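You operate a simulated robot arm through the tools that you are given. There is no shell and no other tool.

You run a simulated two-armed robot. Do the job below in one go: nothing can be reset, and whatever is moved stays where it is left.

Task
Clamp the brown head and heat it to 90 C.
Fine: both clamp levers on, cooling valve shut, drive on, heat knob at 90; watch the display get there; the screw stays still.

It is judged by the outcome, as a careful person would: the job done as asked, and still so three seconds after it is handed in. It fails if anything else is knocked over, pushed out of place, dropped, spilled or broken.

Robot
Two 7-joint arms with two-finger parallel grippers on one trunk that stands fixed in place. Base frame: the origin is at the foot of the trunk, x ahead of it, y to its left, z up. Units: mm, rad, N and s.
The left shoulder is at [20, 138, 1512], the right one opposite. Each reaches about 671 mm from its shoulder. Payload 1.57 kg a hand.
Tool frame (each hand has its own): the origin (TCP) lies between the finger pads and is the grasp point; the fingertips stand 30 mm ahead of it; z points along the fingers, y is the line along which they close. Largest opening 80 mm; finger width 17, thickness 12; the body of the gripper, 40 by 82 mm, starts 80 mm behind the TCP.
Orientation is that of the tool frame in the base frame, as a unit quaternion [w, x, y, z]. With the fingers straight down and closing along the base's y, the tool's x points along the base's -x, its y along +y and its z along -z.

Tools
- The arms move only by the tool play_rows. It takes "left_targets", "right_targets" or both (then of equal length, played together; a hand with none holds still); each is a list of rows, each a list of 6 numbers: the shift along the tool's x, y, z in units of 25 mm (1.0 is 25 mm), then the turn, a rotation vector about the tool's x, y, z in units of 6 degrees (1.0 is 6 degrees). In form: [[tx, ty, tz, ax, ay, az], ...]. A call has 1 to 20 rows; each row shifts and turns the commanded pose from where the row before left it, along the tool's axes as they then stand. "left_fingers" and "right_fingers" are, for a hand that has rows, the finger opening in cm, from 0 to 8, set as the call begins (left out, the last holds). A call with a number of a shift or a turn outside -1 to 1 is refused whole. A row lasts 0.2 s, in which the tool goes at most 50 mm and 0.15 rad; a call with a longer step from one row to the next is refused whole, and so is a gripper value outside its range. A pose out of reach is approached as far as the arm can. The call stops where the force on the tool passes 40 N (or 10 N more than at its start, if that is more) or the arm is blocked; 0.2 s more then pass. Each finger travels about 45 mm/s and halts on what it meets, pressing with about 28 N; the grip force reading is that of the motor and also rises with nothing between the fingers. The clock runs only during rows and for 0.2 s after the last one: add rows that do not move to give the fingers time. It gives the time, the measured TCP pose, the force on the tool (base axes), the opening and the grip force at its end, in the units of the frame above (readings bear some noise), with the torque about the TCP (base axes, N m) and any sound that the robot's microphone picked up.
- Cameras (640 x 400 px; columns grow to the right, rows downward): "scene" is now at [183, -42.8, 1438.5]; the picture's right is [-0.46, -0.89, 0.00], its down [-0.11, 0.06, -0.99] and it looks along [0.88, -0.45, -0.13] (base axes); focal length 214 px, centre (320, 200). "left" rides on the left gripper at [72, 6, -122] in its tool frame; the picture's right is [-0.09, 1.00, 0.00], its down [-0.84, -0.08, -0.54] and it looks along [-0.54, -0.05, 0.84] (tool axes); focal length 238 px, centre (320, 200). "right" rides on the right gripper at [72, -7, -122] in its tool frame; the picture's right is [0.09, 1.00, 0.00], its down [-0.84, 0.08, -0.54] and it looks along [-0.54, 0.05, 0.84] (tool axes); focal length 238 px, centre (320, 200).
- camera(camera): a new picture of that camera. It takes no simulated time.
- move_column(by): slides the trunk up (or, below 0, down) by that many mm; the arms and the scene camera ride with it, the base frame stays. It gives what a move gives, with no picture.
- turn_head(pan, tilt): turns the head with the scene camera to pan (to the left, within 1.047 rad either way) and tilt (down, from -0.506 to 1.204), counted from straight ahead of the robot. It gives what a move gives.
- locate(camera, pixels): for up to 12 pixels [column, row] of the newest picture of that camera ("zoom" is the newest enlarged one), the place [x, y, z] in the base frame of the surface seen there, good to about 2 mm. It takes no simulated time.
- inspect(camera, box): a new picture of the part [left, top, right, bottom] of that camera's present view, enlarged. It takes no simulated time.
- job_done(): hands the job in; it is judged then, once.

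Open the grippers and draw the arms clear of the work before you hand the job in, unless the task says otherwise.

The tools are called after "Request:" by a JSON object that holds its "op" and its "data". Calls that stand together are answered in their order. play_rows: Moves the arms, as the interface text tells. Its arguments: {"type":"object","properties":{"left_targets":{"type":"array","items":{"type":"array","items":{"type":"number"}}},"left_fingers":{"type":"number"},"right_targets":{"type":"array","items":{"type":"array","items":{"type":"number"}}},"right_fingers":{"type":"number"}},"required":[]} The other tools are called the same way: move_column (by) moves the trunk up or down; turn_head (pan, tilt) turns the head that bears the scene camera; camera (camera) takes a picture; locate (camera, pixels) gives the place of the surface under pixels of a picture; inspect (camera, box) takes an enlarged picture of a part of a camera's view; job_done () hands the job in.

At the start:

```text
t: 0.0
left_eef_pos: [278.8, -15.6, 1393.8]
left_ee_rot: [-0.33, -0.003, 0.944, -0.001]
left_ft_force: [-0.5, -1.1, 0.7]
left_ft_torque: [0.01, 0.02, 0.01]
left_gripper_width: 80.2
left_grasp_force: 0.2
right_eef_pos: [310.7, -370.1, 1409.4]
right_ee_rot: [-0.001, 0.0, 1.0, 0.0]
right_ft_force: [0.0, 0.0, 0.2]
right_ft_torque: [-0.02, -0.01, -0.01]
right_gripper_width: 79.7
right_grasp_force: 0.1
trunk travel left (down, up): [-887.0, 353.0]
head pan, tilt (commanded): [-0.473, 0.129]
```

scene: 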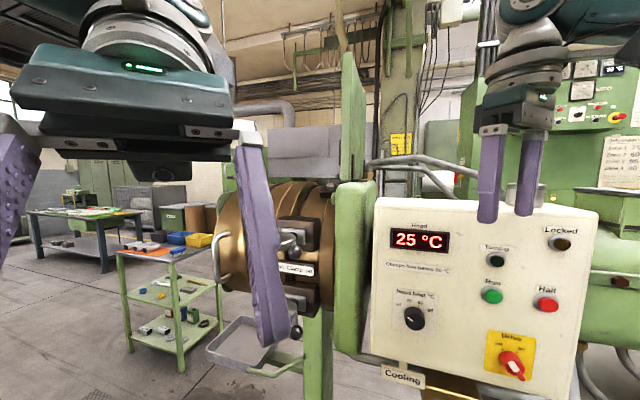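
right: 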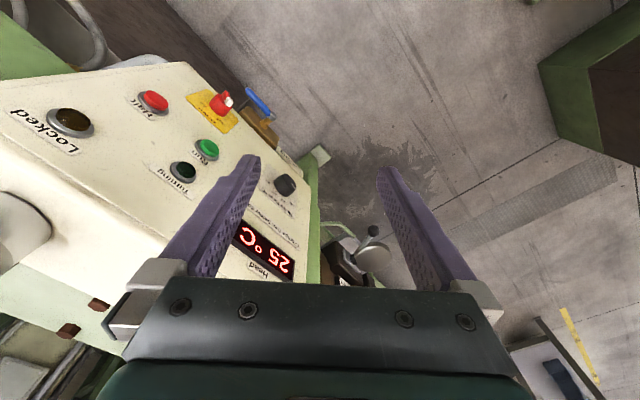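
left: 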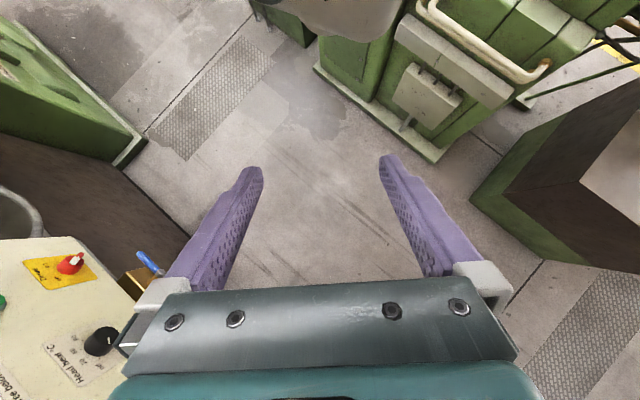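

I start by looking at the scene: the panel with display (420,240), heat knob (414,318), drive switch (511,362), and the brown head with levers around (290,245) and (295,300). I enlarge these parts.

Request:
{"op": "inspect", "data": {"camera": "scene", "box": [360, 180, 620, 400]}}

Request:
{"op": "inspect", "data": {"camera": "scene", "box": [200, 160, 380, 380]}}

```text
1.82 times, centred on (490, 290) of scene
```

zoom: 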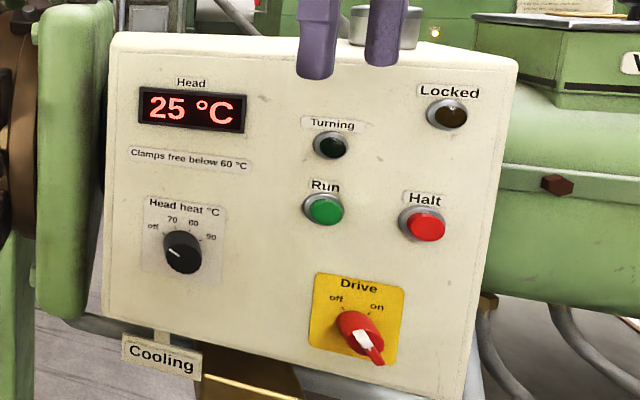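

```text
1.82 times, centred on (290, 270) of scene
```

zoom: 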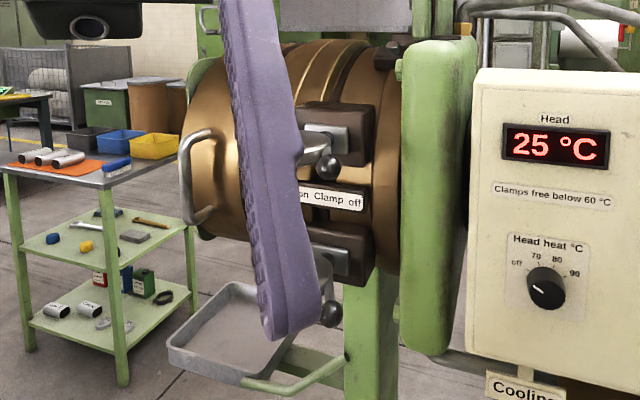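

The zoom shows the two clamp levers with ball ends at zoom (329,167) and (330,312), a label "on Clamp off", and the heat knob at "off". I measure several places first.

Request:
{"op": "locate", "data": {"camera": "zoom", "pixels": [[329, 167], [330, 313], [325, 138], [330, 258], [333, 198], [355, 120], [545, 288], [555, 145], [210, 180], [440, 200], [300, 100], [550, 380]]}}

Request:
{"op": "turn_head", "data": {"pan": -0.473, "tilt": 0.6}}

Request:
{"op": "camera", "data": {"camera": "scene"}}

```text
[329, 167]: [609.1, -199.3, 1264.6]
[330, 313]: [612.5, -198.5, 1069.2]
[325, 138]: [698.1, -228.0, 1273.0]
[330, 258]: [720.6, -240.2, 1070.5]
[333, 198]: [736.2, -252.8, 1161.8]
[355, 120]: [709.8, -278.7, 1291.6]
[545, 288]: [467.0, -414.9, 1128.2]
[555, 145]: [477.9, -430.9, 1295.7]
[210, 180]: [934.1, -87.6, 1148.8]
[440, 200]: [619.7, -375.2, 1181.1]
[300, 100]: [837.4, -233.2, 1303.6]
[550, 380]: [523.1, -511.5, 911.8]
```

```text
t: 0.9
left_eef_pos: [278.1, -15.9, 1393.9]
left_ee_rot: [-0.331, -0.001, 0.944, 0.0]
left_ft_force: [0.5, 0.1, -0.5]
left_ft_torque: [0.02, -0.02, -0.02]
left_gripper_width: 80.0
left_grasp_force: 0.1
right_eef_pos: [310.0, -369.9, 1408.5]
right_ee_rot: [-0.002, 0.002, 1.0, 0.0]
right_ft_force: [-0.2, -0.4, 0.6]
right_ft_torque: [-0.01, 0.01, 0.01]
right_gripper_width: 79.8
right_grasp_force: 0.1
trunk travel left (down, up): [-887.0, 353.0]
head pan, tilt (commanded): [-0.473, 0.6]
```

```text
taken
```

scene: 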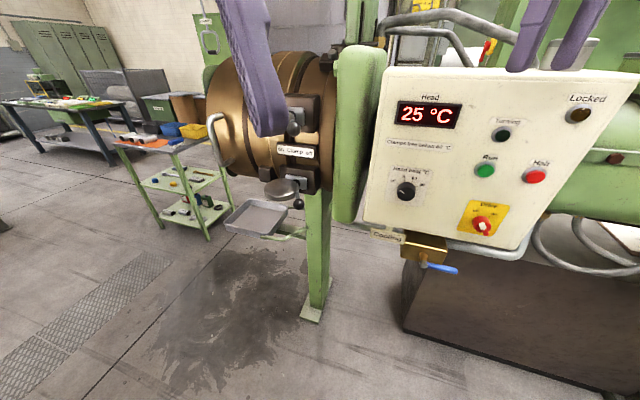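

Tilted down, I can see the cooling valve (brass block at (425,250), blue lever at (440,268)) below the "Cooling" sign. I enlarge it and the clamps.

Request:
{"op": "inspect", "data": {"camera": "scene", "box": [350, 210, 490, 300]}}

Request:
{"op": "locate", "data": {"camera": "scene", "pixels": [[425, 250], [424, 260], [422, 266], [440, 267], [455, 271], [388, 236], [482, 224], [405, 190], [430, 115], [486, 170], [535, 176], [289, 187]]}}

Request:
{"op": "inspect", "data": {"camera": "scene", "box": [200, 60, 360, 260]}}

```text
4.44 times, centred on (420, 255) of scene
```

zoom: 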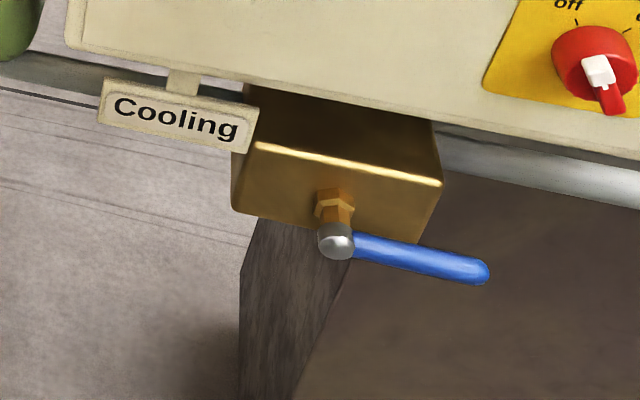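

```text
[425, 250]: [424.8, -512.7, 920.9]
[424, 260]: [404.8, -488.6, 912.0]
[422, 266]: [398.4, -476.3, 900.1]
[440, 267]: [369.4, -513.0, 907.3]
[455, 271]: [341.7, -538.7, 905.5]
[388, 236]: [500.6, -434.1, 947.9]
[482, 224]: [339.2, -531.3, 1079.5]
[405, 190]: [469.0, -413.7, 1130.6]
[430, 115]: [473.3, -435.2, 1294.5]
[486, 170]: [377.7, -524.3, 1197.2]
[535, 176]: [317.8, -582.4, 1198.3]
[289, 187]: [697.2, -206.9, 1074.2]
```

```text
2.00 times, centred on (280, 160) of scene
```

zoom: 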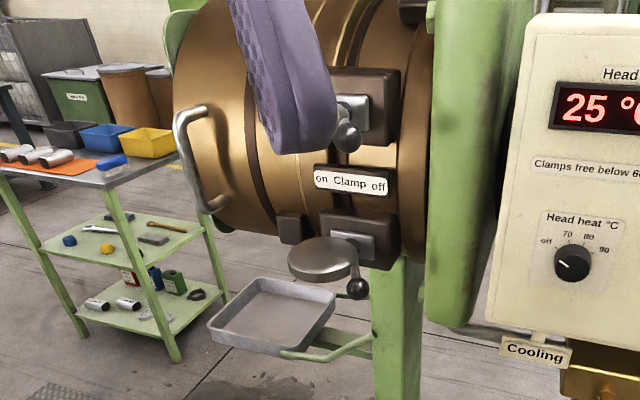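

The left hand blocks the view of the clamps, so I shift it to the robot's left (its tool y is base +y), away from the machine.

Request:
{"op": "play_rows", "data": {"left_targets": [[0, 1, 0, 0, 0, 0], [0, 1, 0, 0, 0, 0], [0, 1, 0, 0, 0, 0], [0, 1, 0, 0, 0, 0], [0, 1, 0, 0, 0, 0], [0, 1, 0, 0, 0, 0], [0, 1, 0, 0, 0, 0], [0, 1, 0, 0, 0, 0], [0, 1, 0, 0, 0, 0], [0, 1, 0, 0, 0, 0]]}}

Request:
{"op": "camera", "data": {"camera": "scene"}}

Request:
{"op": "inspect", "data": {"camera": "scene", "box": [200, 60, 360, 260]}}

```text
t: 2.9
left_eef_pos: [255.9, 199.9, 1354.1]
left_ee_rot: [-0.404, 0.003, 0.915, 0.004]
left_ft_force: [0.3, -0.6, 0.5]
left_ft_torque: [0.02, 0.0, 0.02]
left_gripper_width: 79.6
left_grasp_force: 0.2
right_eef_pos: [310.8, -371.0, 1409.3]
right_ee_rot: [-0.002, 0.002, 1.0, 0.001]
right_ft_force: [0.3, 0.3, 0.0]
right_ft_torque: [0.01, -0.02, -0.01]
right_gripper_width: 79.8
right_grasp_force: 0.1
trunk travel left (down, up): [-887.0, 353.0]
head pan, tilt (commanded): [-0.473, 0.6]
stopped in row 9 (left hand): the arm was blocked; the commanded pose is now the measured one
```

```text
taken
```

scene: 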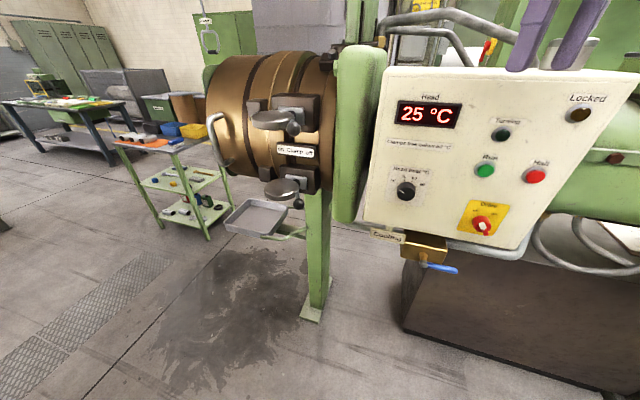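

```text
2.00 times, centred on (280, 160) of scene
```

zoom: 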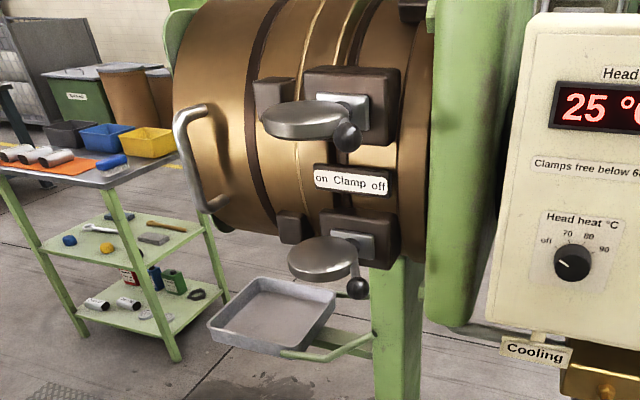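

With the view clear, each clamp is a cam disc (zoom (305,118) and (322,258)) with a ball lever (zoom (347,137) and (357,288)). I measure their geometry.

Request:
{"op": "locate", "data": {"camera": "zoom", "pixels": [[347, 137], [270, 115], [305, 118], [340, 112], [310, 103], [305, 134], [357, 288], [293, 262], [322, 255], [352, 250], [320, 180], [385, 188]]}}

Request:
{"op": "inspect", "data": {"camera": "scene", "box": [235, 80, 335, 150]}}

Request:
{"op": "inspect", "data": {"camera": "scene", "box": [235, 150, 335, 220]}}

```text
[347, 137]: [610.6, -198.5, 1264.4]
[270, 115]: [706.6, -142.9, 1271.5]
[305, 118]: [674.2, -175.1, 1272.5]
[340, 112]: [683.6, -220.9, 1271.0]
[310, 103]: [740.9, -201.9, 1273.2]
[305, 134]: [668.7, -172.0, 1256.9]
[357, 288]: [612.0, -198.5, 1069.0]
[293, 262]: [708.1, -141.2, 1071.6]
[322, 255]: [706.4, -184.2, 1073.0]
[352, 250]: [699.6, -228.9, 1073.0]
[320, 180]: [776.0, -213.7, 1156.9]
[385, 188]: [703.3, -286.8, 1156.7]
```

```text
5.71 times, centred on (285, 115) of scene
```

zoom: 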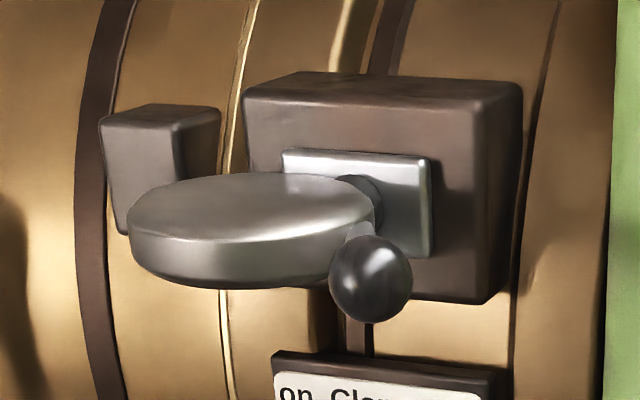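

```text
5.71 times, centred on (285, 185) of scene
```

zoom: 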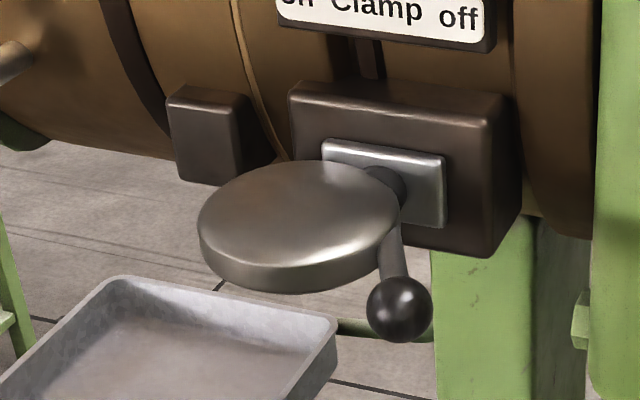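

The label's left and right ends give machine axes at 45° to the base. I measure the lower disc's rim, hub and lever in the newest zoom to find the pivot.

Request:
{"op": "locate", "data": {"camera": "zoom", "pixels": [[203, 228], [235, 180], [300, 164], [360, 172], [396, 200], [370, 240], [300, 264], [235, 250], [388, 182], [394, 262], [398, 308], [432, 200]]}}

Request:
{"op": "inspect", "data": {"camera": "scene", "box": [265, 165, 315, 215]}}

```text
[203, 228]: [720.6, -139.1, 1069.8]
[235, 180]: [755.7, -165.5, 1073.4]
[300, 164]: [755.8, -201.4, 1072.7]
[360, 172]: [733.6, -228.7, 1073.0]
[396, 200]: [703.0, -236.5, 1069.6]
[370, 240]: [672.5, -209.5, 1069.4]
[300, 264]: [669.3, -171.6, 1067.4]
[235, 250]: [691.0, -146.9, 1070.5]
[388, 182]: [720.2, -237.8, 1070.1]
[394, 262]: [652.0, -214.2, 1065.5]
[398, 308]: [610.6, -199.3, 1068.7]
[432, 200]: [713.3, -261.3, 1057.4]
```

```text
8.00 times, centred on (290, 190) of scene
```

zoom: 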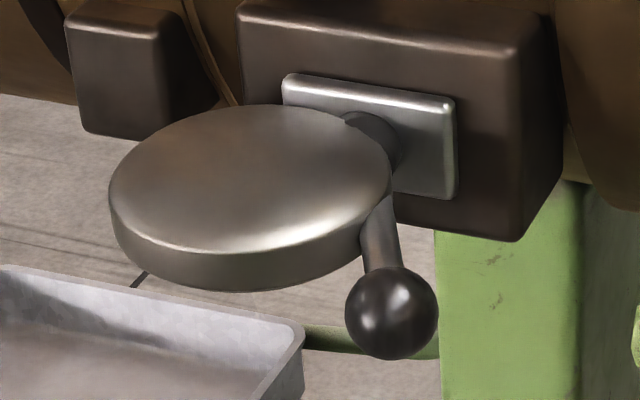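

The lower disc fits a circle centred about (713,-187), radius 47, with the hub near (720,-238) and the rod running out to the ball. I look at it from above with the right wrist camera to learn which way the lever swings.

Request:
{"op": "inspect", "data": {"camera": "right", "box": [310, 200, 420, 290]}}

Request:
{"op": "camera", "data": {"camera": "right"}}

```text
4.44 times, centred on (365, 245) of right
```

zoom: 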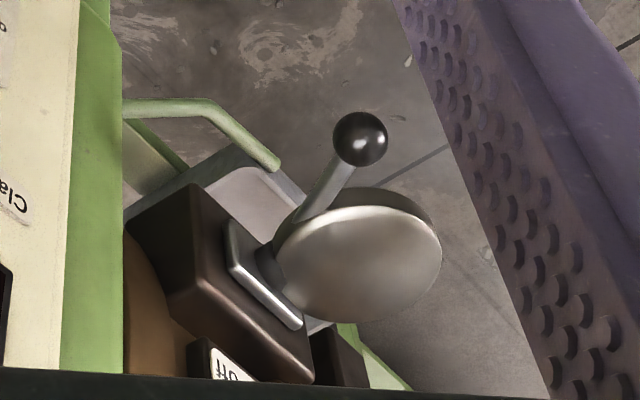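

```text
taken
```

right: 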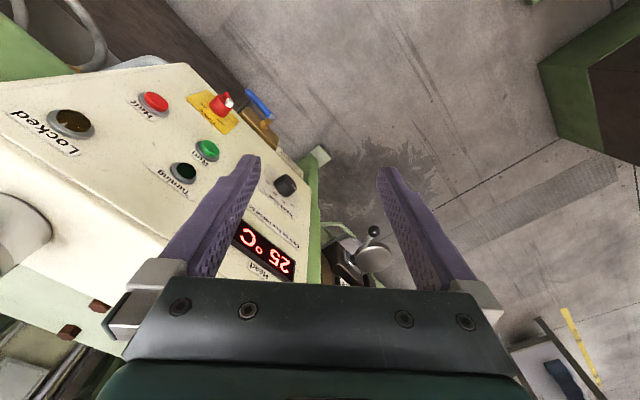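

From above, the lever rod leaves the hub at the plate and passes the disc's edge, so it swings about a vertical pin. Before lowering the trunk I check where the right arm's elbow is relative to the machine.

Request:
{"op": "turn_head", "data": {"pan": -1.04, "tilt": 0.5}}

Request:
{"op": "camera", "data": {"camera": "scene"}}

```text
t: 3.9
left_eef_pos: [255.4, 200.9, 1355.5]
left_ee_rot: [-0.404, 0.005, 0.915, 0.005]
left_ft_force: [0.3, -0.1, -0.6]
left_ft_torque: [-0.04, -0.01, -0.03]
left_gripper_width: 79.9
left_grasp_force: 0.1
right_eef_pos: [310.2, -369.8, 1408.2]
right_ee_rot: [-0.001, 0.002, 1.0, 0.0]
right_ft_force: [-0.6, -0.2, 0.8]
right_ft_torque: [-0.01, -0.04, 0.03]
right_gripper_width: 80.3
right_grasp_force: 0.1
trunk travel left (down, up): [-887.0, 353.0]
head pan, tilt (commanded): [-1.04, 0.499]
```

```text
taken
```

scene: 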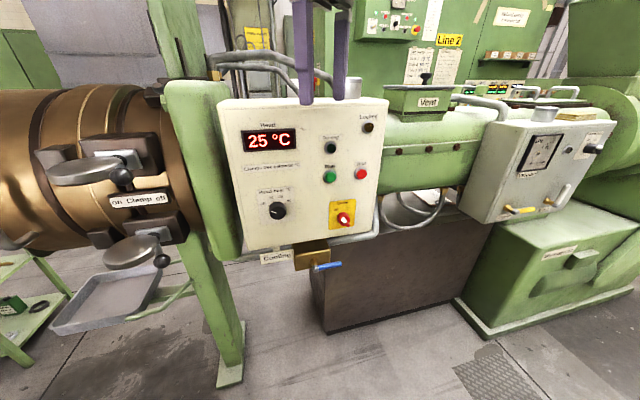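

The view shows another box with a gauge at (540,165) to the right; I locate its nearest parts and the panel's edges to know the free room.

Request:
{"op": "locate", "data": {"camera": "scene", "pixels": [[385, 105], [378, 230], [245, 255], [220, 105], [470, 205], [520, 212], [545, 240], [350, 85], [310, 135], [255, 240], [370, 165], [545, 95]]}}

Request:
{"op": "inspect", "data": {"camera": "scene", "box": [230, 170, 390, 280]}}

```text
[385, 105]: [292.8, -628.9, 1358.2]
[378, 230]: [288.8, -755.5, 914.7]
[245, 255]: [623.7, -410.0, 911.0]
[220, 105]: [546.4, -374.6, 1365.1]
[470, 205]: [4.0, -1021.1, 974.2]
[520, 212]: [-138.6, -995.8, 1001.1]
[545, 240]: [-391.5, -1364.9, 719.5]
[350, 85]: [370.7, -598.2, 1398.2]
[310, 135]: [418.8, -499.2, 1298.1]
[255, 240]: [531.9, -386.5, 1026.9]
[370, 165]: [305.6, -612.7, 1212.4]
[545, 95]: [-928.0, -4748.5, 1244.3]
```

```text
3.64 times, centred on (310, 225) of scene
```

zoom: 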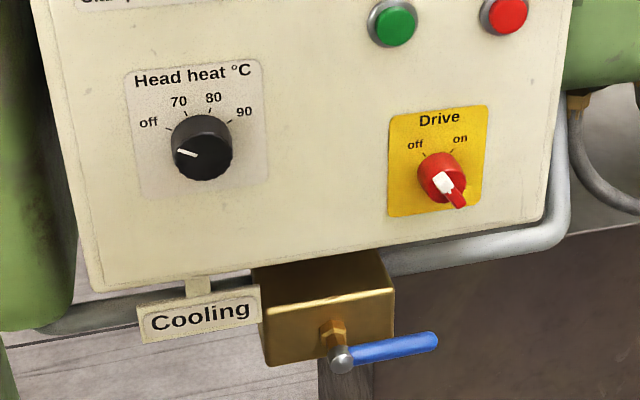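

The panel front lies at about 45°, between (546,-375) and (293,-629), z 1010–1365; the right hand is ~165 mm in front of it. I lower the trunk 250 mm so the arm works at a better height.

Request:
{"op": "move_column", "data": {"by": -250}}

Request:
{"op": "camera", "data": {"camera": "scene"}}

Request:
{"op": "camera", "data": {"camera": "right"}}

```text
t: 6.5
left_eef_pos: [256.3, 200.4, 1103.5]
left_ee_rot: [-0.404, 0.005, 0.915, 0.004]
left_ft_force: [0.2, -0.7, -0.1]
left_ft_torque: [-0.03, 0.02, 0.01]
left_gripper_width: 80.1
left_grasp_force: 0.1
right_eef_pos: [310.7, -370.1, 1158.6]
right_ee_rot: [-0.001, 0.001, 1.0, 0.0]
right_ft_force: [-0.1, -0.1, -0.5]
right_ft_torque: [-0.01, -0.01, -0.03]
right_gripper_width: 80.0
right_grasp_force: 0.1
trunk travel left (down, up): [-637.0, 603.0]
head pan, tilt (commanded): [-1.04, 0.499]
```

```text
taken
```

scene: 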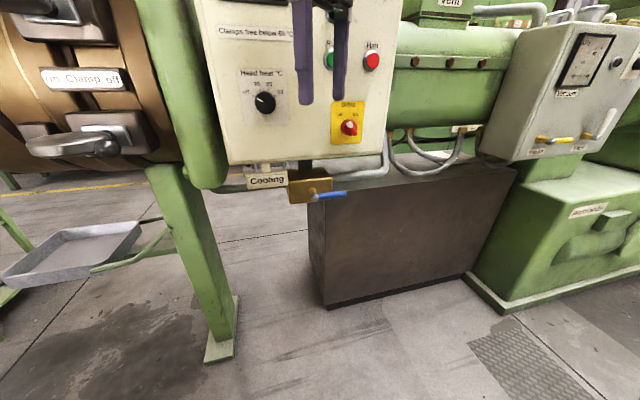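

```text
taken
```

right: 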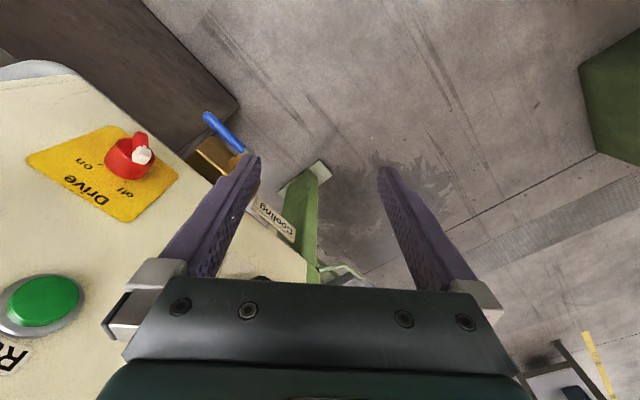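

The trunk is down; the hand is still clear of the panel. I now pitch the right hand up so the fingers point forward, closing the fingers partly out of the way later, and check the result.

Request:
{"op": "play_rows", "data": {"right_targets": [[0, 0, 0, 0, -1, 0], [0, 0, 0, 0, -1, 0], [0, 0, 0, 0, -1, 0], [0, 0, 0, 0, -1, 0], [0, 0, 0, 0, -1, 0], [0, 0, 0, 0, -1, 0], [0, 0, 0, 0, -1, 0], [0, 0, 0, 0, -1, 0], [0, 0, 0, 0, -1, 0], [0, 0, 0, 0, -1, 0], [0, 0, 0, 0, -1, 0], [0, 0, 0, 0, -1, 0], [0, 0, 0, 0, -1, 0], [0, 0, 0, 0, -1, 0], [0, 0, 0, 0, -1, 0]]}}

Request:
{"op": "turn_head", "data": {"pan": -0.3, "tilt": 0.1}}

Request:
{"op": "camera", "data": {"camera": "scene"}}

Request:
{"op": "camera", "data": {"camera": "right"}}

```text
t: 7.4
left_eef_pos: [256.6, 200.2, 1104.6]
left_ee_rot: [-0.405, 0.004, 0.914, 0.004]
left_ft_force: [-0.2, 0.7, -0.6]
left_ft_torque: [-0.01, 0.01, 0.0]
left_gripper_width: 80.1
left_grasp_force: 0.1
right_eef_pos: [317.8, -400.6, 1152.7]
right_ee_rot: [0.16, 0.077, 0.984, 0.019]
right_ft_force: [-0.7, -0.6, 0.2]
right_ft_torque: [0.01, 0.0, -0.01]
right_gripper_width: 80.0
right_grasp_force: 0.0
trunk travel left (down, up): [-637.0, 603.0]
head pan, tilt (commanded): [-1.04, 0.499]
stopped in row 4 (right hand): the arm was blocked; the commanded pose is now the measured one
```

```text
t: 8.5
left_eef_pos: [255.0, 198.4, 1104.0]
left_ee_rot: [-0.405, 0.004, 0.914, 0.005]
left_ft_force: [0.7, 0.2, -0.1]
left_ft_torque: [0.01, -0.01, -0.01]
left_gripper_width: 79.9
left_grasp_force: 0.0
right_eef_pos: [316.8, -401.5, 1151.5]
right_ee_rot: [0.16, 0.077, 0.984, 0.019]
right_ft_force: [-0.7, 0.2, 0.0]
right_ft_torque: [0.02, 0.02, -0.01]
right_gripper_width: 80.1
right_grasp_force: 0.0
trunk travel left (down, up): [-637.0, 603.0]
head pan, tilt (commanded): [-0.3, 0.099]
```

```text
taken
```

scene: 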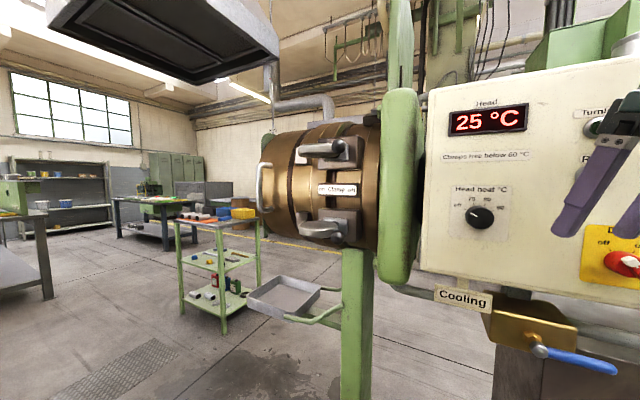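

```text
taken
```

right: 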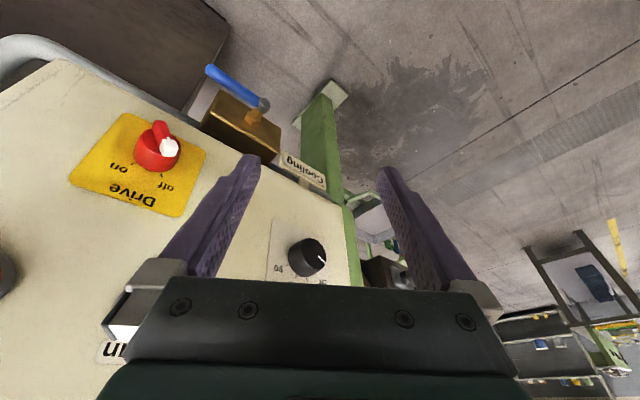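

The arm stopped in row 4 (blocked, probably a wrist joint limit) with the hand tilted about 19°. I look at the arm itself to understand its posture.

Request:
{"op": "turn_head", "data": {"pan": -1.04, "tilt": 0.1}}

Request:
{"op": "camera", "data": {"camera": "scene"}}

```text
t: 9.6
left_eef_pos: [255.9, 200.4, 1103.9]
left_ee_rot: [-0.405, 0.004, 0.914, 0.005]
left_ft_force: [0.1, 0.0, -0.2]
left_ft_torque: [0.01, 0.0, 0.0]
left_gripper_width: 80.1
left_grasp_force: 0.1
right_eef_pos: [317.3, -401.8, 1152.5]
right_ee_rot: [0.16, 0.078, 0.984, 0.019]
right_ft_force: [-0.9, 0.5, 0.1]
right_ft_torque: [0.02, -0.02, 0.01]
right_gripper_width: 80.2
right_grasp_force: 0.0
trunk travel left (down, up): [-637.0, 603.0]
head pan, tilt (commanded): [-1.04, 0.099]
```

```text
taken
```

scene: 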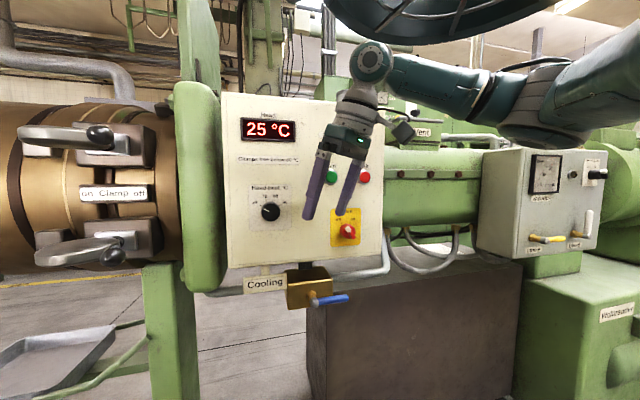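

The elbow is at (535,110) out to the right and the forearm comes nearly level to the wrist at (372,62). I measure those points.

Request:
{"op": "locate", "data": {"camera": "scene", "pixels": [[372, 62], [440, 85], [535, 120], [600, 90], [350, 140], [635, 60], [320, 200], [345, 200], [405, 132]]}}

Request:
{"op": "inspect", "data": {"camera": "scene", "box": [280, 0, 640, 240]}}

```text
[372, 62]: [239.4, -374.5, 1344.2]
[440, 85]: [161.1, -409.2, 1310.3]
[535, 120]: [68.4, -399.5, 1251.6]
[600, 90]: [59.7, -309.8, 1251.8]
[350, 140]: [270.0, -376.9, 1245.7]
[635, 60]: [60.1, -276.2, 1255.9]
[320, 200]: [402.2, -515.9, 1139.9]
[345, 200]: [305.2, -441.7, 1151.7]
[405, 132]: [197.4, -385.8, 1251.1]
```

```text
1.67 times, centred on (460, 120) of scene
```

zoom: 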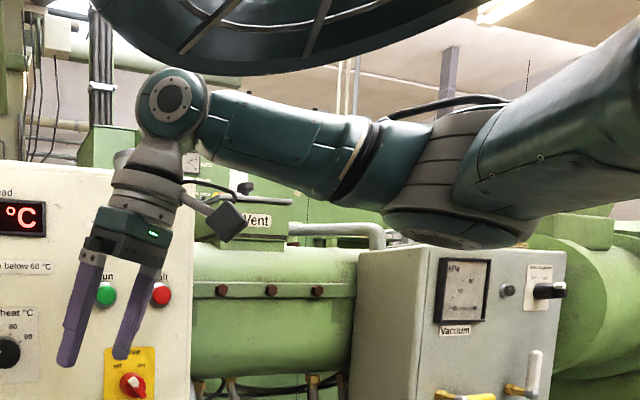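

The elbow is bent about as far as it goes, so pitching up needs the hand further from the shoulder. Before that, I look closely at the clamp hubs from this new height to understand how the levers turn.

Request:
{"op": "inspect", "data": {"camera": "scene", "box": [0, 100, 200, 210]}}

Request:
{"op": "turn_head", "data": {"pan": -0.4, "tilt": 0.0}}

Request:
{"op": "camera", "data": {"camera": "scene"}}

```text
3.20 times, centred on (100, 155) of scene
```

zoom: 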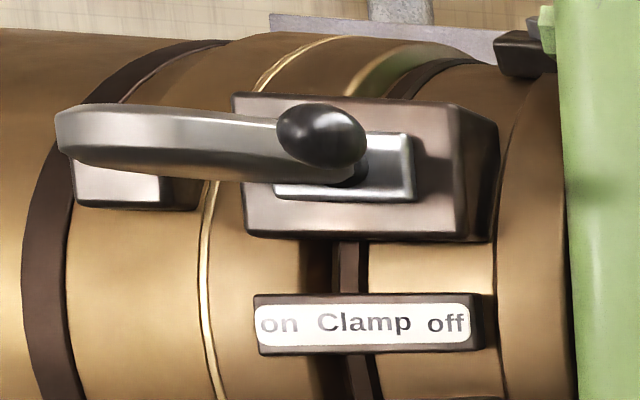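

```text
t: 10.6
left_eef_pos: [255.8, 200.8, 1104.4]
left_ee_rot: [-0.404, 0.003, 0.915, 0.004]
left_ft_force: [-0.9, 0.2, 0.4]
left_ft_torque: [-0.01, 0.01, -0.01]
left_gripper_width: 79.9
left_grasp_force: 0.2
right_eef_pos: [316.9, -400.9, 1152.5]
right_ee_rot: [0.16, 0.078, 0.984, 0.02]
right_ft_force: [-0.1, 0.8, 0.1]
right_ft_torque: [0.02, -0.03, -0.03]
right_gripper_width: 80.0
right_grasp_force: 0.0
trunk travel left (down, up): [-637.0, 603.0]
head pan, tilt (commanded): [-0.4, 0.0]
```

```text
taken
```

scene: 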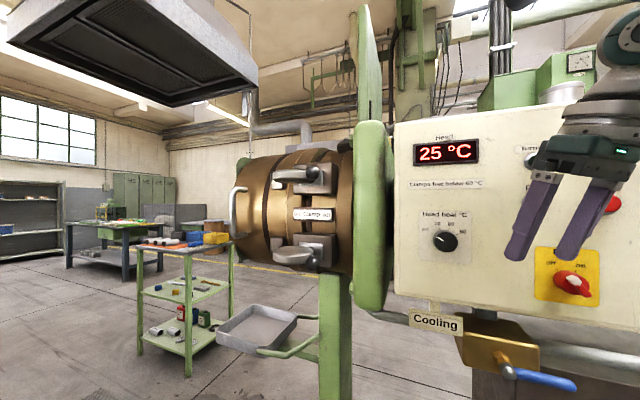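

The clamps are now centred at (300,215). I enlarge each clamp to see the hub from the side.

Request:
{"op": "inspect", "data": {"camera": "scene", "box": [260, 155, 350, 210]}}

Request:
{"op": "inspect", "data": {"camera": "scene", "box": [260, 210, 350, 280]}}

```text
7.11 times, centred on (305, 182) of scene
```

zoom: 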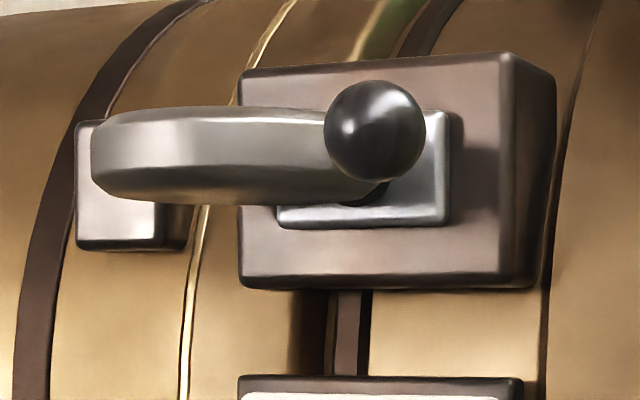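

```text
5.71 times, centred on (305, 245) of scene
```

zoom: 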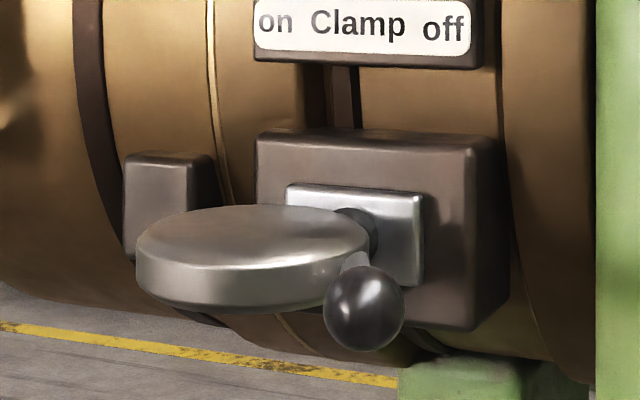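

The hub at (355,220) is a dark upright pin beside the plate, with the disc and rod fixed to it. I check the green flange between head and panel (around (372,215)) for clearance before moving the hand there.

Request:
{"op": "camera", "data": {"camera": "scene"}}

Request:
{"op": "locate", "data": {"camera": "scene", "pixels": [[370, 130], [370, 200], [386, 200], [356, 200], [370, 290], [300, 172], [316, 172], [238, 210], [265, 330], [330, 215], [345, 180], [258, 190]]}}

```text
taken
```

scene: 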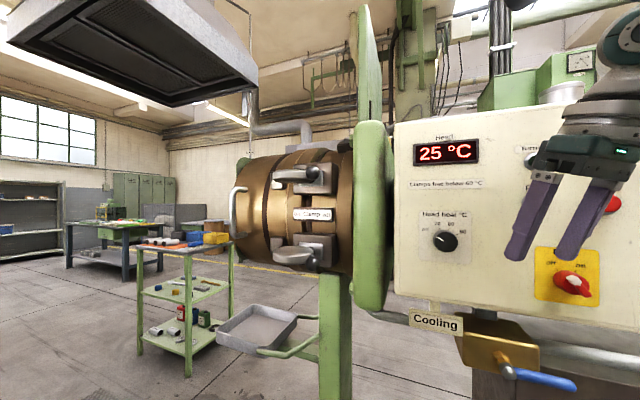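

```text
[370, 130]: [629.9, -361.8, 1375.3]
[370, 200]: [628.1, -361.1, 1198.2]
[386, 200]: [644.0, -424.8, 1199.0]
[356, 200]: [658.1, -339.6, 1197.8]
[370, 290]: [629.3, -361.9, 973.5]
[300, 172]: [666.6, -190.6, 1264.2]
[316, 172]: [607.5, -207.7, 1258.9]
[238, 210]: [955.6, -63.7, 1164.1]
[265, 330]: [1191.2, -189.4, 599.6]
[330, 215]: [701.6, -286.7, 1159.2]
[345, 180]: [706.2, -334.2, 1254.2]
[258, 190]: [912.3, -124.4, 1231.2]
```

The flange front is well behind (same plane as the label), so the way along the panel is free. I close the right fingers and move the hand forward-left and up, parallel to the panel, toward (450,-300,1230).

Request:
{"op": "play_rows", "data": {"right_targets": [[-0.887, 0.826, -0.202, 0, 0, 0], [-0.887, 0.826, -0.202, 0, 0, 0], [-0.887, 0.826, -0.202, 0, 0, 0], [-0.887, 0.826, -0.202, 0, 0, 0], [-0.887, 0.826, -0.202, 0, 0, 0], [-0.887, 0.826, -0.202, 0, 0, 0]], "right_fingers": 0}}

```text
t: 12.2
left_eef_pos: [255.9, 200.6, 1104.9]
left_ee_rot: [-0.405, 0.004, 0.914, 0.004]
left_ft_force: [-0.5, -0.2, -0.5]
left_ft_torque: [-0.02, -0.03, -0.01]
left_gripper_width: 80.1
left_grasp_force: 0.0
right_eef_pos: [445.4, -311.5, 1205.9]
right_ee_rot: [0.131, 0.091, 0.987, 0.015]
right_ft_force: [-0.3, -0.4, 0.6]
right_ft_torque: [-0.02, -0.02, -0.03]
right_gripper_width: 0.1
right_grasp_force: 21.8
trunk travel left (down, up): [-637.0, 603.0]
head pan, tilt (commanded): [-0.4, 0.0]
stopped in row 6 (right hand): the arm was blocked; the commanded pose is now the measured one
```

Blocked near (445,-311,1206), most likely the wrist bend limit with the hand pointing down while the forearm rises. I now pitch the hand up about the wrist point (TCP swings forward-up), also shifting left, which relaxes the wrist.

Request:
{"op": "play_rows", "data": {"right_targets": [[-0.86, 0.25, -0.045, 0, -1, 0], [-0.86, 0.25, -0.045, 0, -1, 0], [-0.86, 0.25, -0.045, 0, -1, 0], [-0.86, 0.25, -0.045, 0, -1, 0], [-0.86, 0.25, -0.045, 0, -1, 0]]}}

Request:
{"op": "camera", "data": {"camera": "scene"}}

```text
t: 13.4
left_eef_pos: [256.4, 199.9, 1104.3]
left_ee_rot: [-0.405, 0.004, 0.914, 0.005]
left_ft_force: [1.0, 0.3, 0.7]
left_ft_torque: [0.0, -0.02, 0.03]
left_gripper_width: 80.1
left_grasp_force: 0.0
right_eef_pos: [541.4, -299.6, 1261.8]
right_ee_rot: [0.384, 0.091, 0.919, -0.009]
right_ft_force: [-0.8, -0.8, -0.3]
right_ft_torque: [0.01, 0.0, -0.02]
right_gripper_width: 0.0
right_grasp_force: 21.4
trunk travel left (down, up): [-637.0, 603.0]
head pan, tilt (commanded): [-0.4, 0.0]
```

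```text
taken
```

scene: 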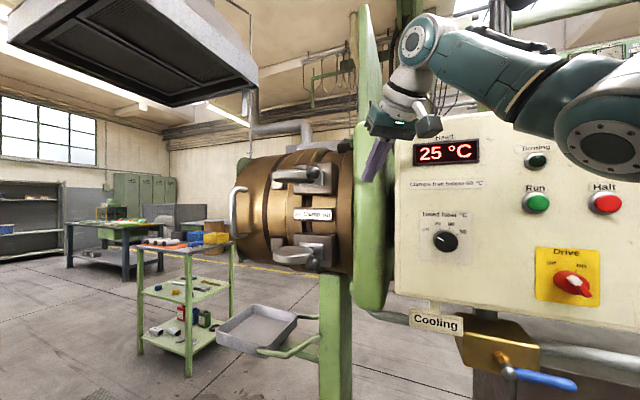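

The hand is now pitched to 45° at (541,-300,1262), clear of panel and head. I continue pitching while lowering the wrist, aiming for tips just right of the upper ball at (624,-203,1260).

Request:
{"op": "play_rows", "data": {"right_targets": [[-0.19, 0.2, 0.25, 0, -1, 0], [-0.19, 0.2, 0.25, 0, -1, 0], [-0.19, 0.2, 0.25, 0, -1, 0], [-0.19, 0.2, 0.25, 0, -1, 0]]}}

Request:
{"op": "camera", "data": {"camera": "scene"}}

Request:
{"op": "camera", "data": {"camera": "right"}}

```text
t: 14.4
left_eef_pos: [255.8, 200.6, 1104.0]
left_ee_rot: [-0.405, 0.005, 0.914, 0.005]
left_ft_force: [-0.5, -0.6, 0.1]
left_ft_torque: [0.03, -0.05, 0.0]
left_gripper_width: 80.0
left_grasp_force: 0.1
right_eef_pos: [574.5, -283.0, 1262.6]
right_ee_rot: [0.566, 0.087, 0.819, -0.027]
right_ft_force: [-0.4, 0.3, 0.4]
right_ft_torque: [0.0, 0.02, -0.01]
right_gripper_width: 0.0
right_grasp_force: 21.2
trunk travel left (down, up): [-637.0, 603.0]
head pan, tilt (commanded): [-0.4, 0.0]
```

```text
taken
```

scene: 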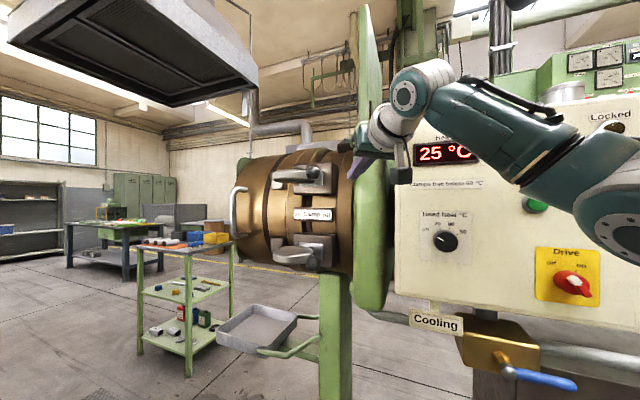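

```text
taken
```

right: 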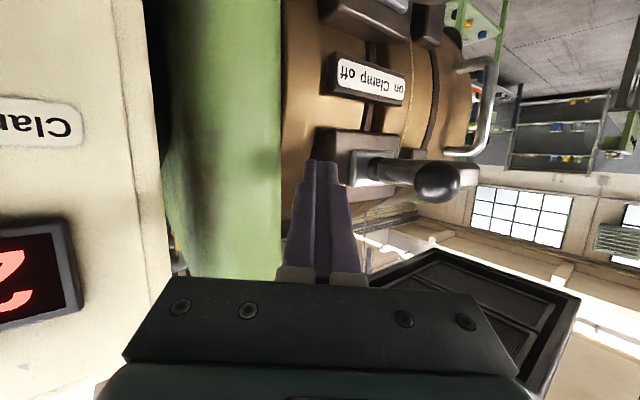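

Right camera shows the closed fingers at (320,210) to the right of the lever ball at (437,180). I move the tips in beside the rod, still about 20 mm to its right.

Request:
{"op": "play_rows", "data": {"right_targets": [[-0.3, 0.825, 0.545, 0, 0, 0], [-0.3, 0.825, 0.545, 0, 0, 0], [0, 0, 0, 0, 0, 0]]}}

Request:
{"op": "camera", "data": {"camera": "right"}}

Request:
{"op": "inspect", "data": {"camera": "scene", "box": [250, 130, 410, 240]}}

```text
t: 15.2
left_eef_pos: [255.9, 200.3, 1105.0]
left_ee_rot: [-0.404, 0.004, 0.915, 0.005]
left_ft_force: [-0.2, 0.1, 0.7]
left_ft_torque: [-0.03, 0.02, 0.02]
left_gripper_width: 80.0
left_grasp_force: 0.1
right_eef_pos: [612.3, -250.3, 1269.8]
right_ee_rot: [0.566, 0.087, 0.819, -0.026]
right_ft_force: [-0.4, -0.2, 1.3]
right_ft_torque: [0.02, 0.02, -0.01]
right_gripper_width: 0.2
right_grasp_force: 21.7
trunk travel left (down, up): [-637.0, 603.0]
head pan, tilt (commanded): [-0.4, 0.0]
```

```text
taken
```

right: 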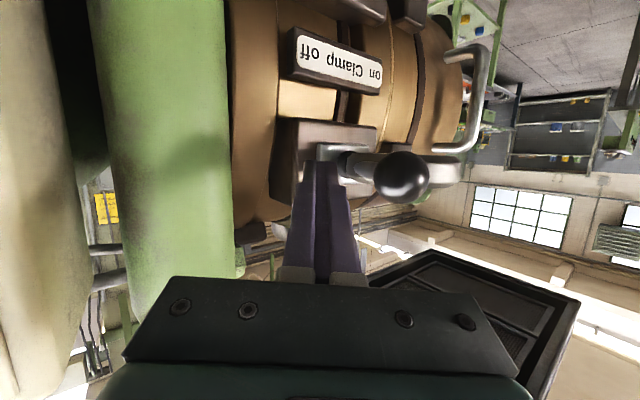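

```text
3.64 times, centred on (330, 185) of scene
```

zoom: 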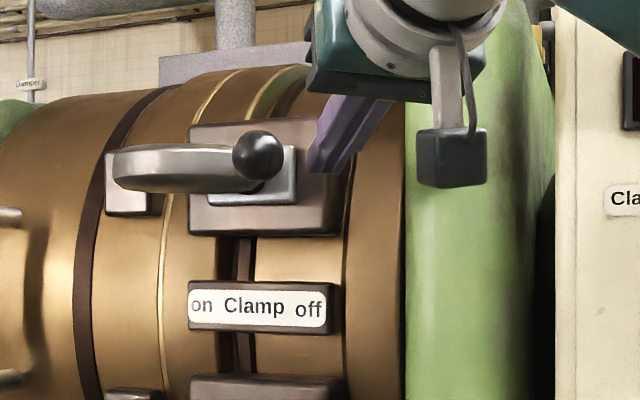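

The tips sit just right of the ball at matching height. I now push gently to the left (base +y) along the lever's arc and watch the force.

Request:
{"op": "play_rows", "data": {"right_targets": [[0.054, 0.535, -0.06, 0, 0, 0], [0.054, 0.535, -0.06, 0, 0, 0], [-0.022, 0.48, 0.13, 0, 0, 0], [-0.022, 0.48, 0.13, 0, 0, 0]]}}

Request:
{"op": "inspect", "data": {"camera": "scene", "box": [250, 130, 410, 240]}}

Request:
{"op": "camera", "data": {"camera": "right"}}

```text
t: 16.2
left_eef_pos: [254.5, 200.9, 1104.0]
left_ee_rot: [-0.405, 0.004, 0.914, 0.004]
left_ft_force: [-0.1, 0.0, 0.2]
left_ft_torque: [0.0, 0.0, 0.05]
left_gripper_width: 80.2
left_grasp_force: 0.0
right_eef_pos: [624.2, -200.8, 1268.5]
right_ee_rot: [0.566, 0.087, 0.819, -0.027]
right_ft_force: [-0.6, -0.6, -1.1]
right_ft_torque: [0.0, 0.03, -0.03]
right_gripper_width: 0.0
right_grasp_force: 21.2
trunk travel left (down, up): [-637.0, 603.0]
head pan, tilt (commanded): [-0.4, 0.0]
```

```text
3.64 times, centred on (330, 185) of scene
```

zoom: 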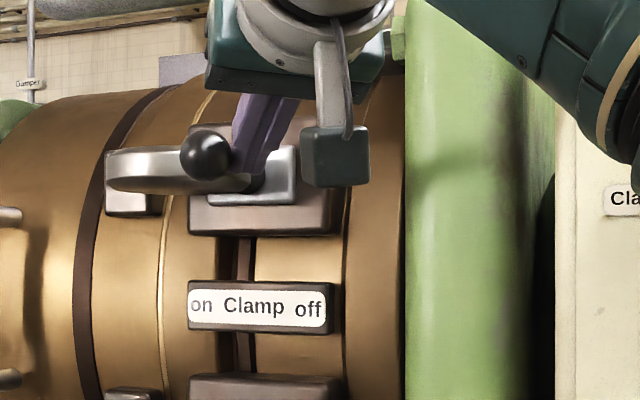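

```text
taken
```

right: 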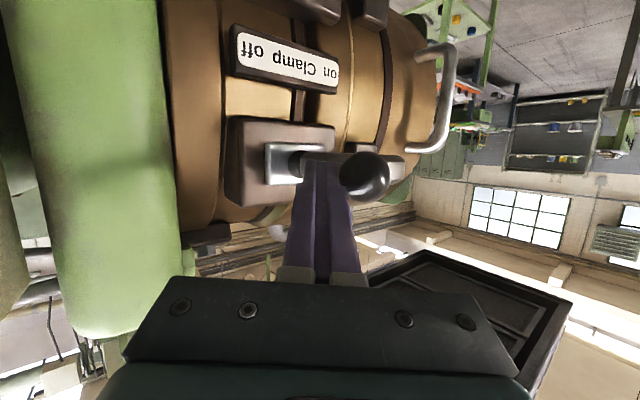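

The lever follows with almost no force; the ball moved left in the zoom from (258,155) to (207,155). I continue along the arc.

Request:
{"op": "play_rows", "data": {"right_targets": [[-0.08, 0.4, 0.27, 0, 0, 0], [-0.08, 0.4, 0.27, 0, 0, 0], [-0.13, 0.29, 0.4, 0, 0, 0], [-0.13, 0.29, 0.4, 0, 0, 0]]}}

Request:
{"op": "inspect", "data": {"camera": "scene", "box": [250, 130, 410, 240]}}

Request:
{"op": "camera", "data": {"camera": "right"}}

```text
t: 17.2
left_eef_pos: [255.7, 199.7, 1104.8]
left_ee_rot: [-0.404, 0.004, 0.915, 0.005]
left_ft_force: [-0.2, 0.6, -0.4]
left_ft_torque: [0.0, 0.02, -0.05]
left_gripper_width: 80.2
left_grasp_force: 0.0
right_eef_pos: [663.2, -172.0, 1269.4]
right_ee_rot: [0.567, 0.087, 0.819, -0.028]
right_ft_force: [-0.1, -1.0, 0.4]
right_ft_torque: [0.0, -0.01, 0.01]
right_gripper_width: 0.0
right_grasp_force: 21.5
trunk travel left (down, up): [-637.0, 603.0]
head pan, tilt (commanded): [-0.4, 0.0]
```

```text
3.64 times, centred on (330, 185) of scene
```

zoom: 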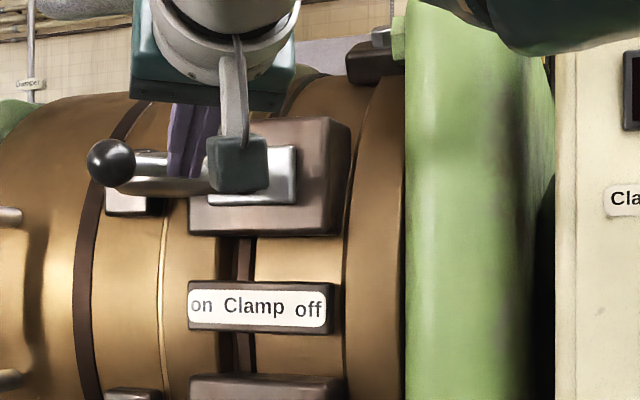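

```text
taken
```

right: 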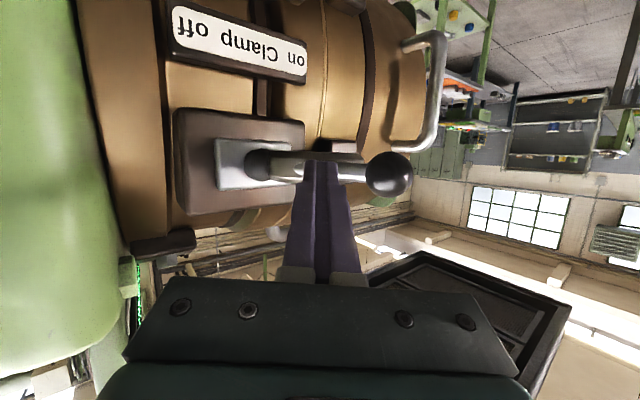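

The lever is now about parallel to the head's left side, ball at zoom (110,163). I push further forward in small steps until it stops.

Request:
{"op": "play_rows", "data": {"right_targets": [[-0.16, 0.1, 0.44, 0, 0, 0], [-0.16, 0.08, 0.44, 0, 0, 0]]}}

Request:
{"op": "inspect", "data": {"camera": "scene", "box": [250, 130, 410, 240]}}

Request:
{"op": "camera", "data": {"camera": "right"}}

```text
t: 18.0
left_eef_pos: [257.2, 200.5, 1104.6]
left_ee_rot: [-0.405, 0.004, 0.914, 0.005]
left_ft_force: [0.9, 0.8, -0.1]
left_ft_torque: [0.01, -0.02, 0.0]
left_gripper_width: 80.1
left_grasp_force: 0.0
right_eef_pos: [666.4, -181.9, 1217.4]
right_ee_rot: [0.536, 0.092, 0.838, -0.031]
right_ft_force: [0.4, -0.4, -0.5]
right_ft_torque: [0.0, 0.01, 0.04]
right_gripper_width: 0.0
right_grasp_force: 21.5
right hand out of reach, approached as far as the arm can: row 1, 2
trunk travel left (down, up): [-637.0, 603.0]
head pan, tilt (commanded): [-0.4, 0.0]
stopped in row 2 (right hand): the arm was blocked; the commanded pose is now the measured one
```

```text
3.64 times, centred on (330, 185) of scene
```

zoom: 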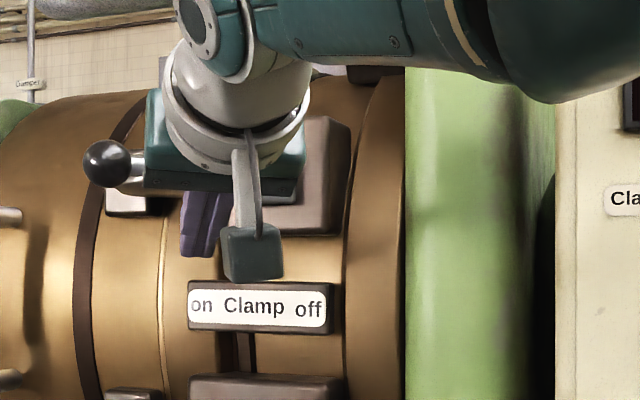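

```text
taken
```

right: 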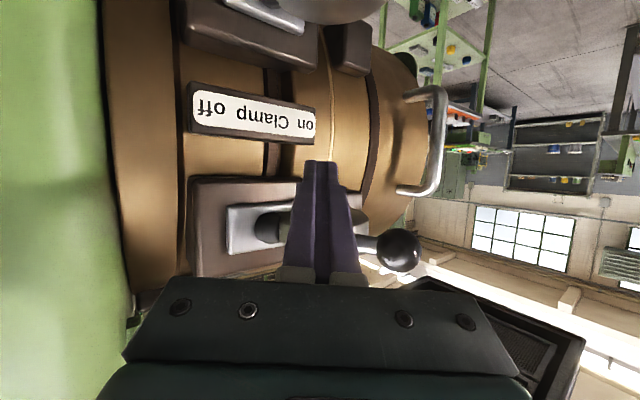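

The arm ran out of reach with that tilted hand and dipped below the lever; the lever stayed. I back off a little, then level and straighten the hand (pitch up, small yaw left) for more reach.

Request:
{"op": "play_rows", "data": {"right_targets": [[0.07, -0.3, -0.8, 0, 0, 0], [0.07, -0.3, -0.8, 0, 0, 0], [0.07, -0.3, -0.8, 0, 0, 0], [-0.28, 0, 0.09, -0.33, -1, 0], [-0.28, 0, 0.09, -0.33, -1, 0], [-0.28, 0, 0.09, -0.33, -1, 0], [-0.28, 0, 0.09, -0.33, -1, 0], [0, 0, 0, 0, 0, 0]]}}

Request:
{"op": "camera", "data": {"camera": "right"}}

Request:
{"op": "inspect", "data": {"camera": "scene", "box": [250, 130, 410, 240]}}

Request:
{"op": "locate", "data": {"camera": "zoom", "pixels": [[107, 163], [130, 170]]}}

```text
t: 19.8
left_eef_pos: [255.1, 200.2, 1105.9]
left_ee_rot: [-0.406, 0.003, 0.914, 0.004]
left_ft_force: [-0.6, 0.0, 1.2]
left_ft_torque: [-0.02, 0.03, 0.03]
left_gripper_width: 79.8
left_grasp_force: 0.1
right_eef_pos: [621.6, -197.4, 1263.4]
right_ee_rot: [0.705, 0.047, 0.708, 0.008]
right_ft_force: [-0.5, 0.8, -1.2]
right_ft_torque: [0.02, -0.03, -0.02]
right_gripper_width: 0.0
right_grasp_force: 21.4
trunk travel left (down, up): [-637.0, 603.0]
head pan, tilt (commanded): [-0.4, 0.0]
```

```text
taken
```

right: 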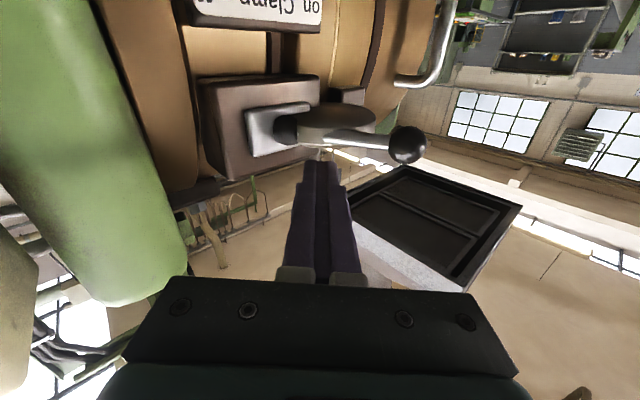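

```text
3.64 times, centred on (330, 185) of scene
```

zoom: 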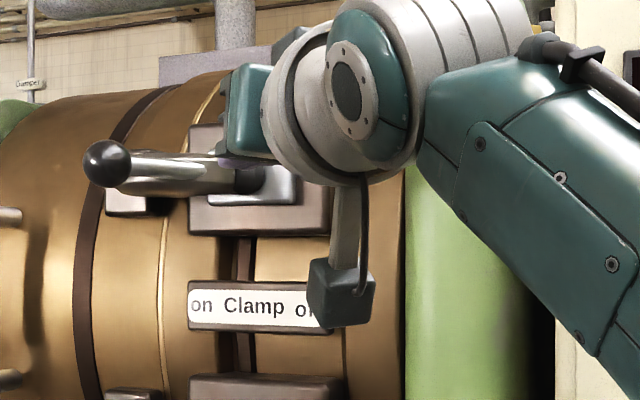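

```text
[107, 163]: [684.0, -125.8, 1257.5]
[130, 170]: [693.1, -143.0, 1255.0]
```

The hand is level now at (622,-197,1263) and the ball sits near (697,-128). I enlarge the right camera view to see how the cam disc has turned.

Request:
{"op": "inspect", "data": {"camera": "right", "box": [180, 50, 450, 220]}}

```text
2.35 times, centred on (315, 135) of right
```

zoom: 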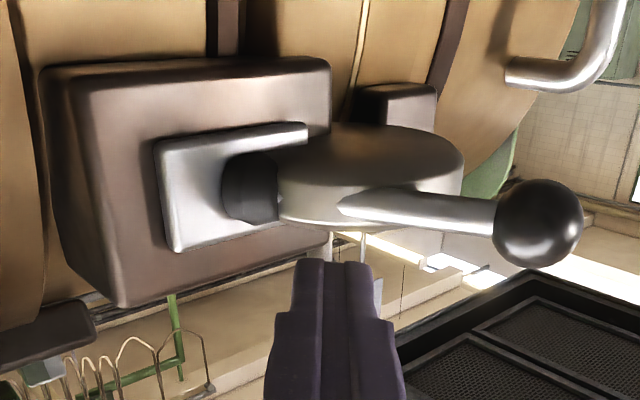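

The picture suggests the disc is a fixed body on a stub from the plate, with the rod swinging at it. I locate points on the rod and disc to find the actual pivot and remaining travel.

Request:
{"op": "locate", "data": {"camera": "zoom", "pixels": [[540, 222], [470, 212], [420, 206], [370, 203], [350, 202], [250, 190], [300, 205], [290, 165], [455, 165], [380, 128], [180, 200], [400, 100]]}}

```text
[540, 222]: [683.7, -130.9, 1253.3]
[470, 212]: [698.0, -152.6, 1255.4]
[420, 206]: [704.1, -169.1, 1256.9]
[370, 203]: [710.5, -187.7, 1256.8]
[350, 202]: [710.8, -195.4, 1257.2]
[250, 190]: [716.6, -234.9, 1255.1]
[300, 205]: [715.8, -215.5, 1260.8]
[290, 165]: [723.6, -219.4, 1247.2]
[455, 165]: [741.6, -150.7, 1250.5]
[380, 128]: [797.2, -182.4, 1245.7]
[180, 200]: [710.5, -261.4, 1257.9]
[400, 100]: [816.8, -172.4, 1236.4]
```

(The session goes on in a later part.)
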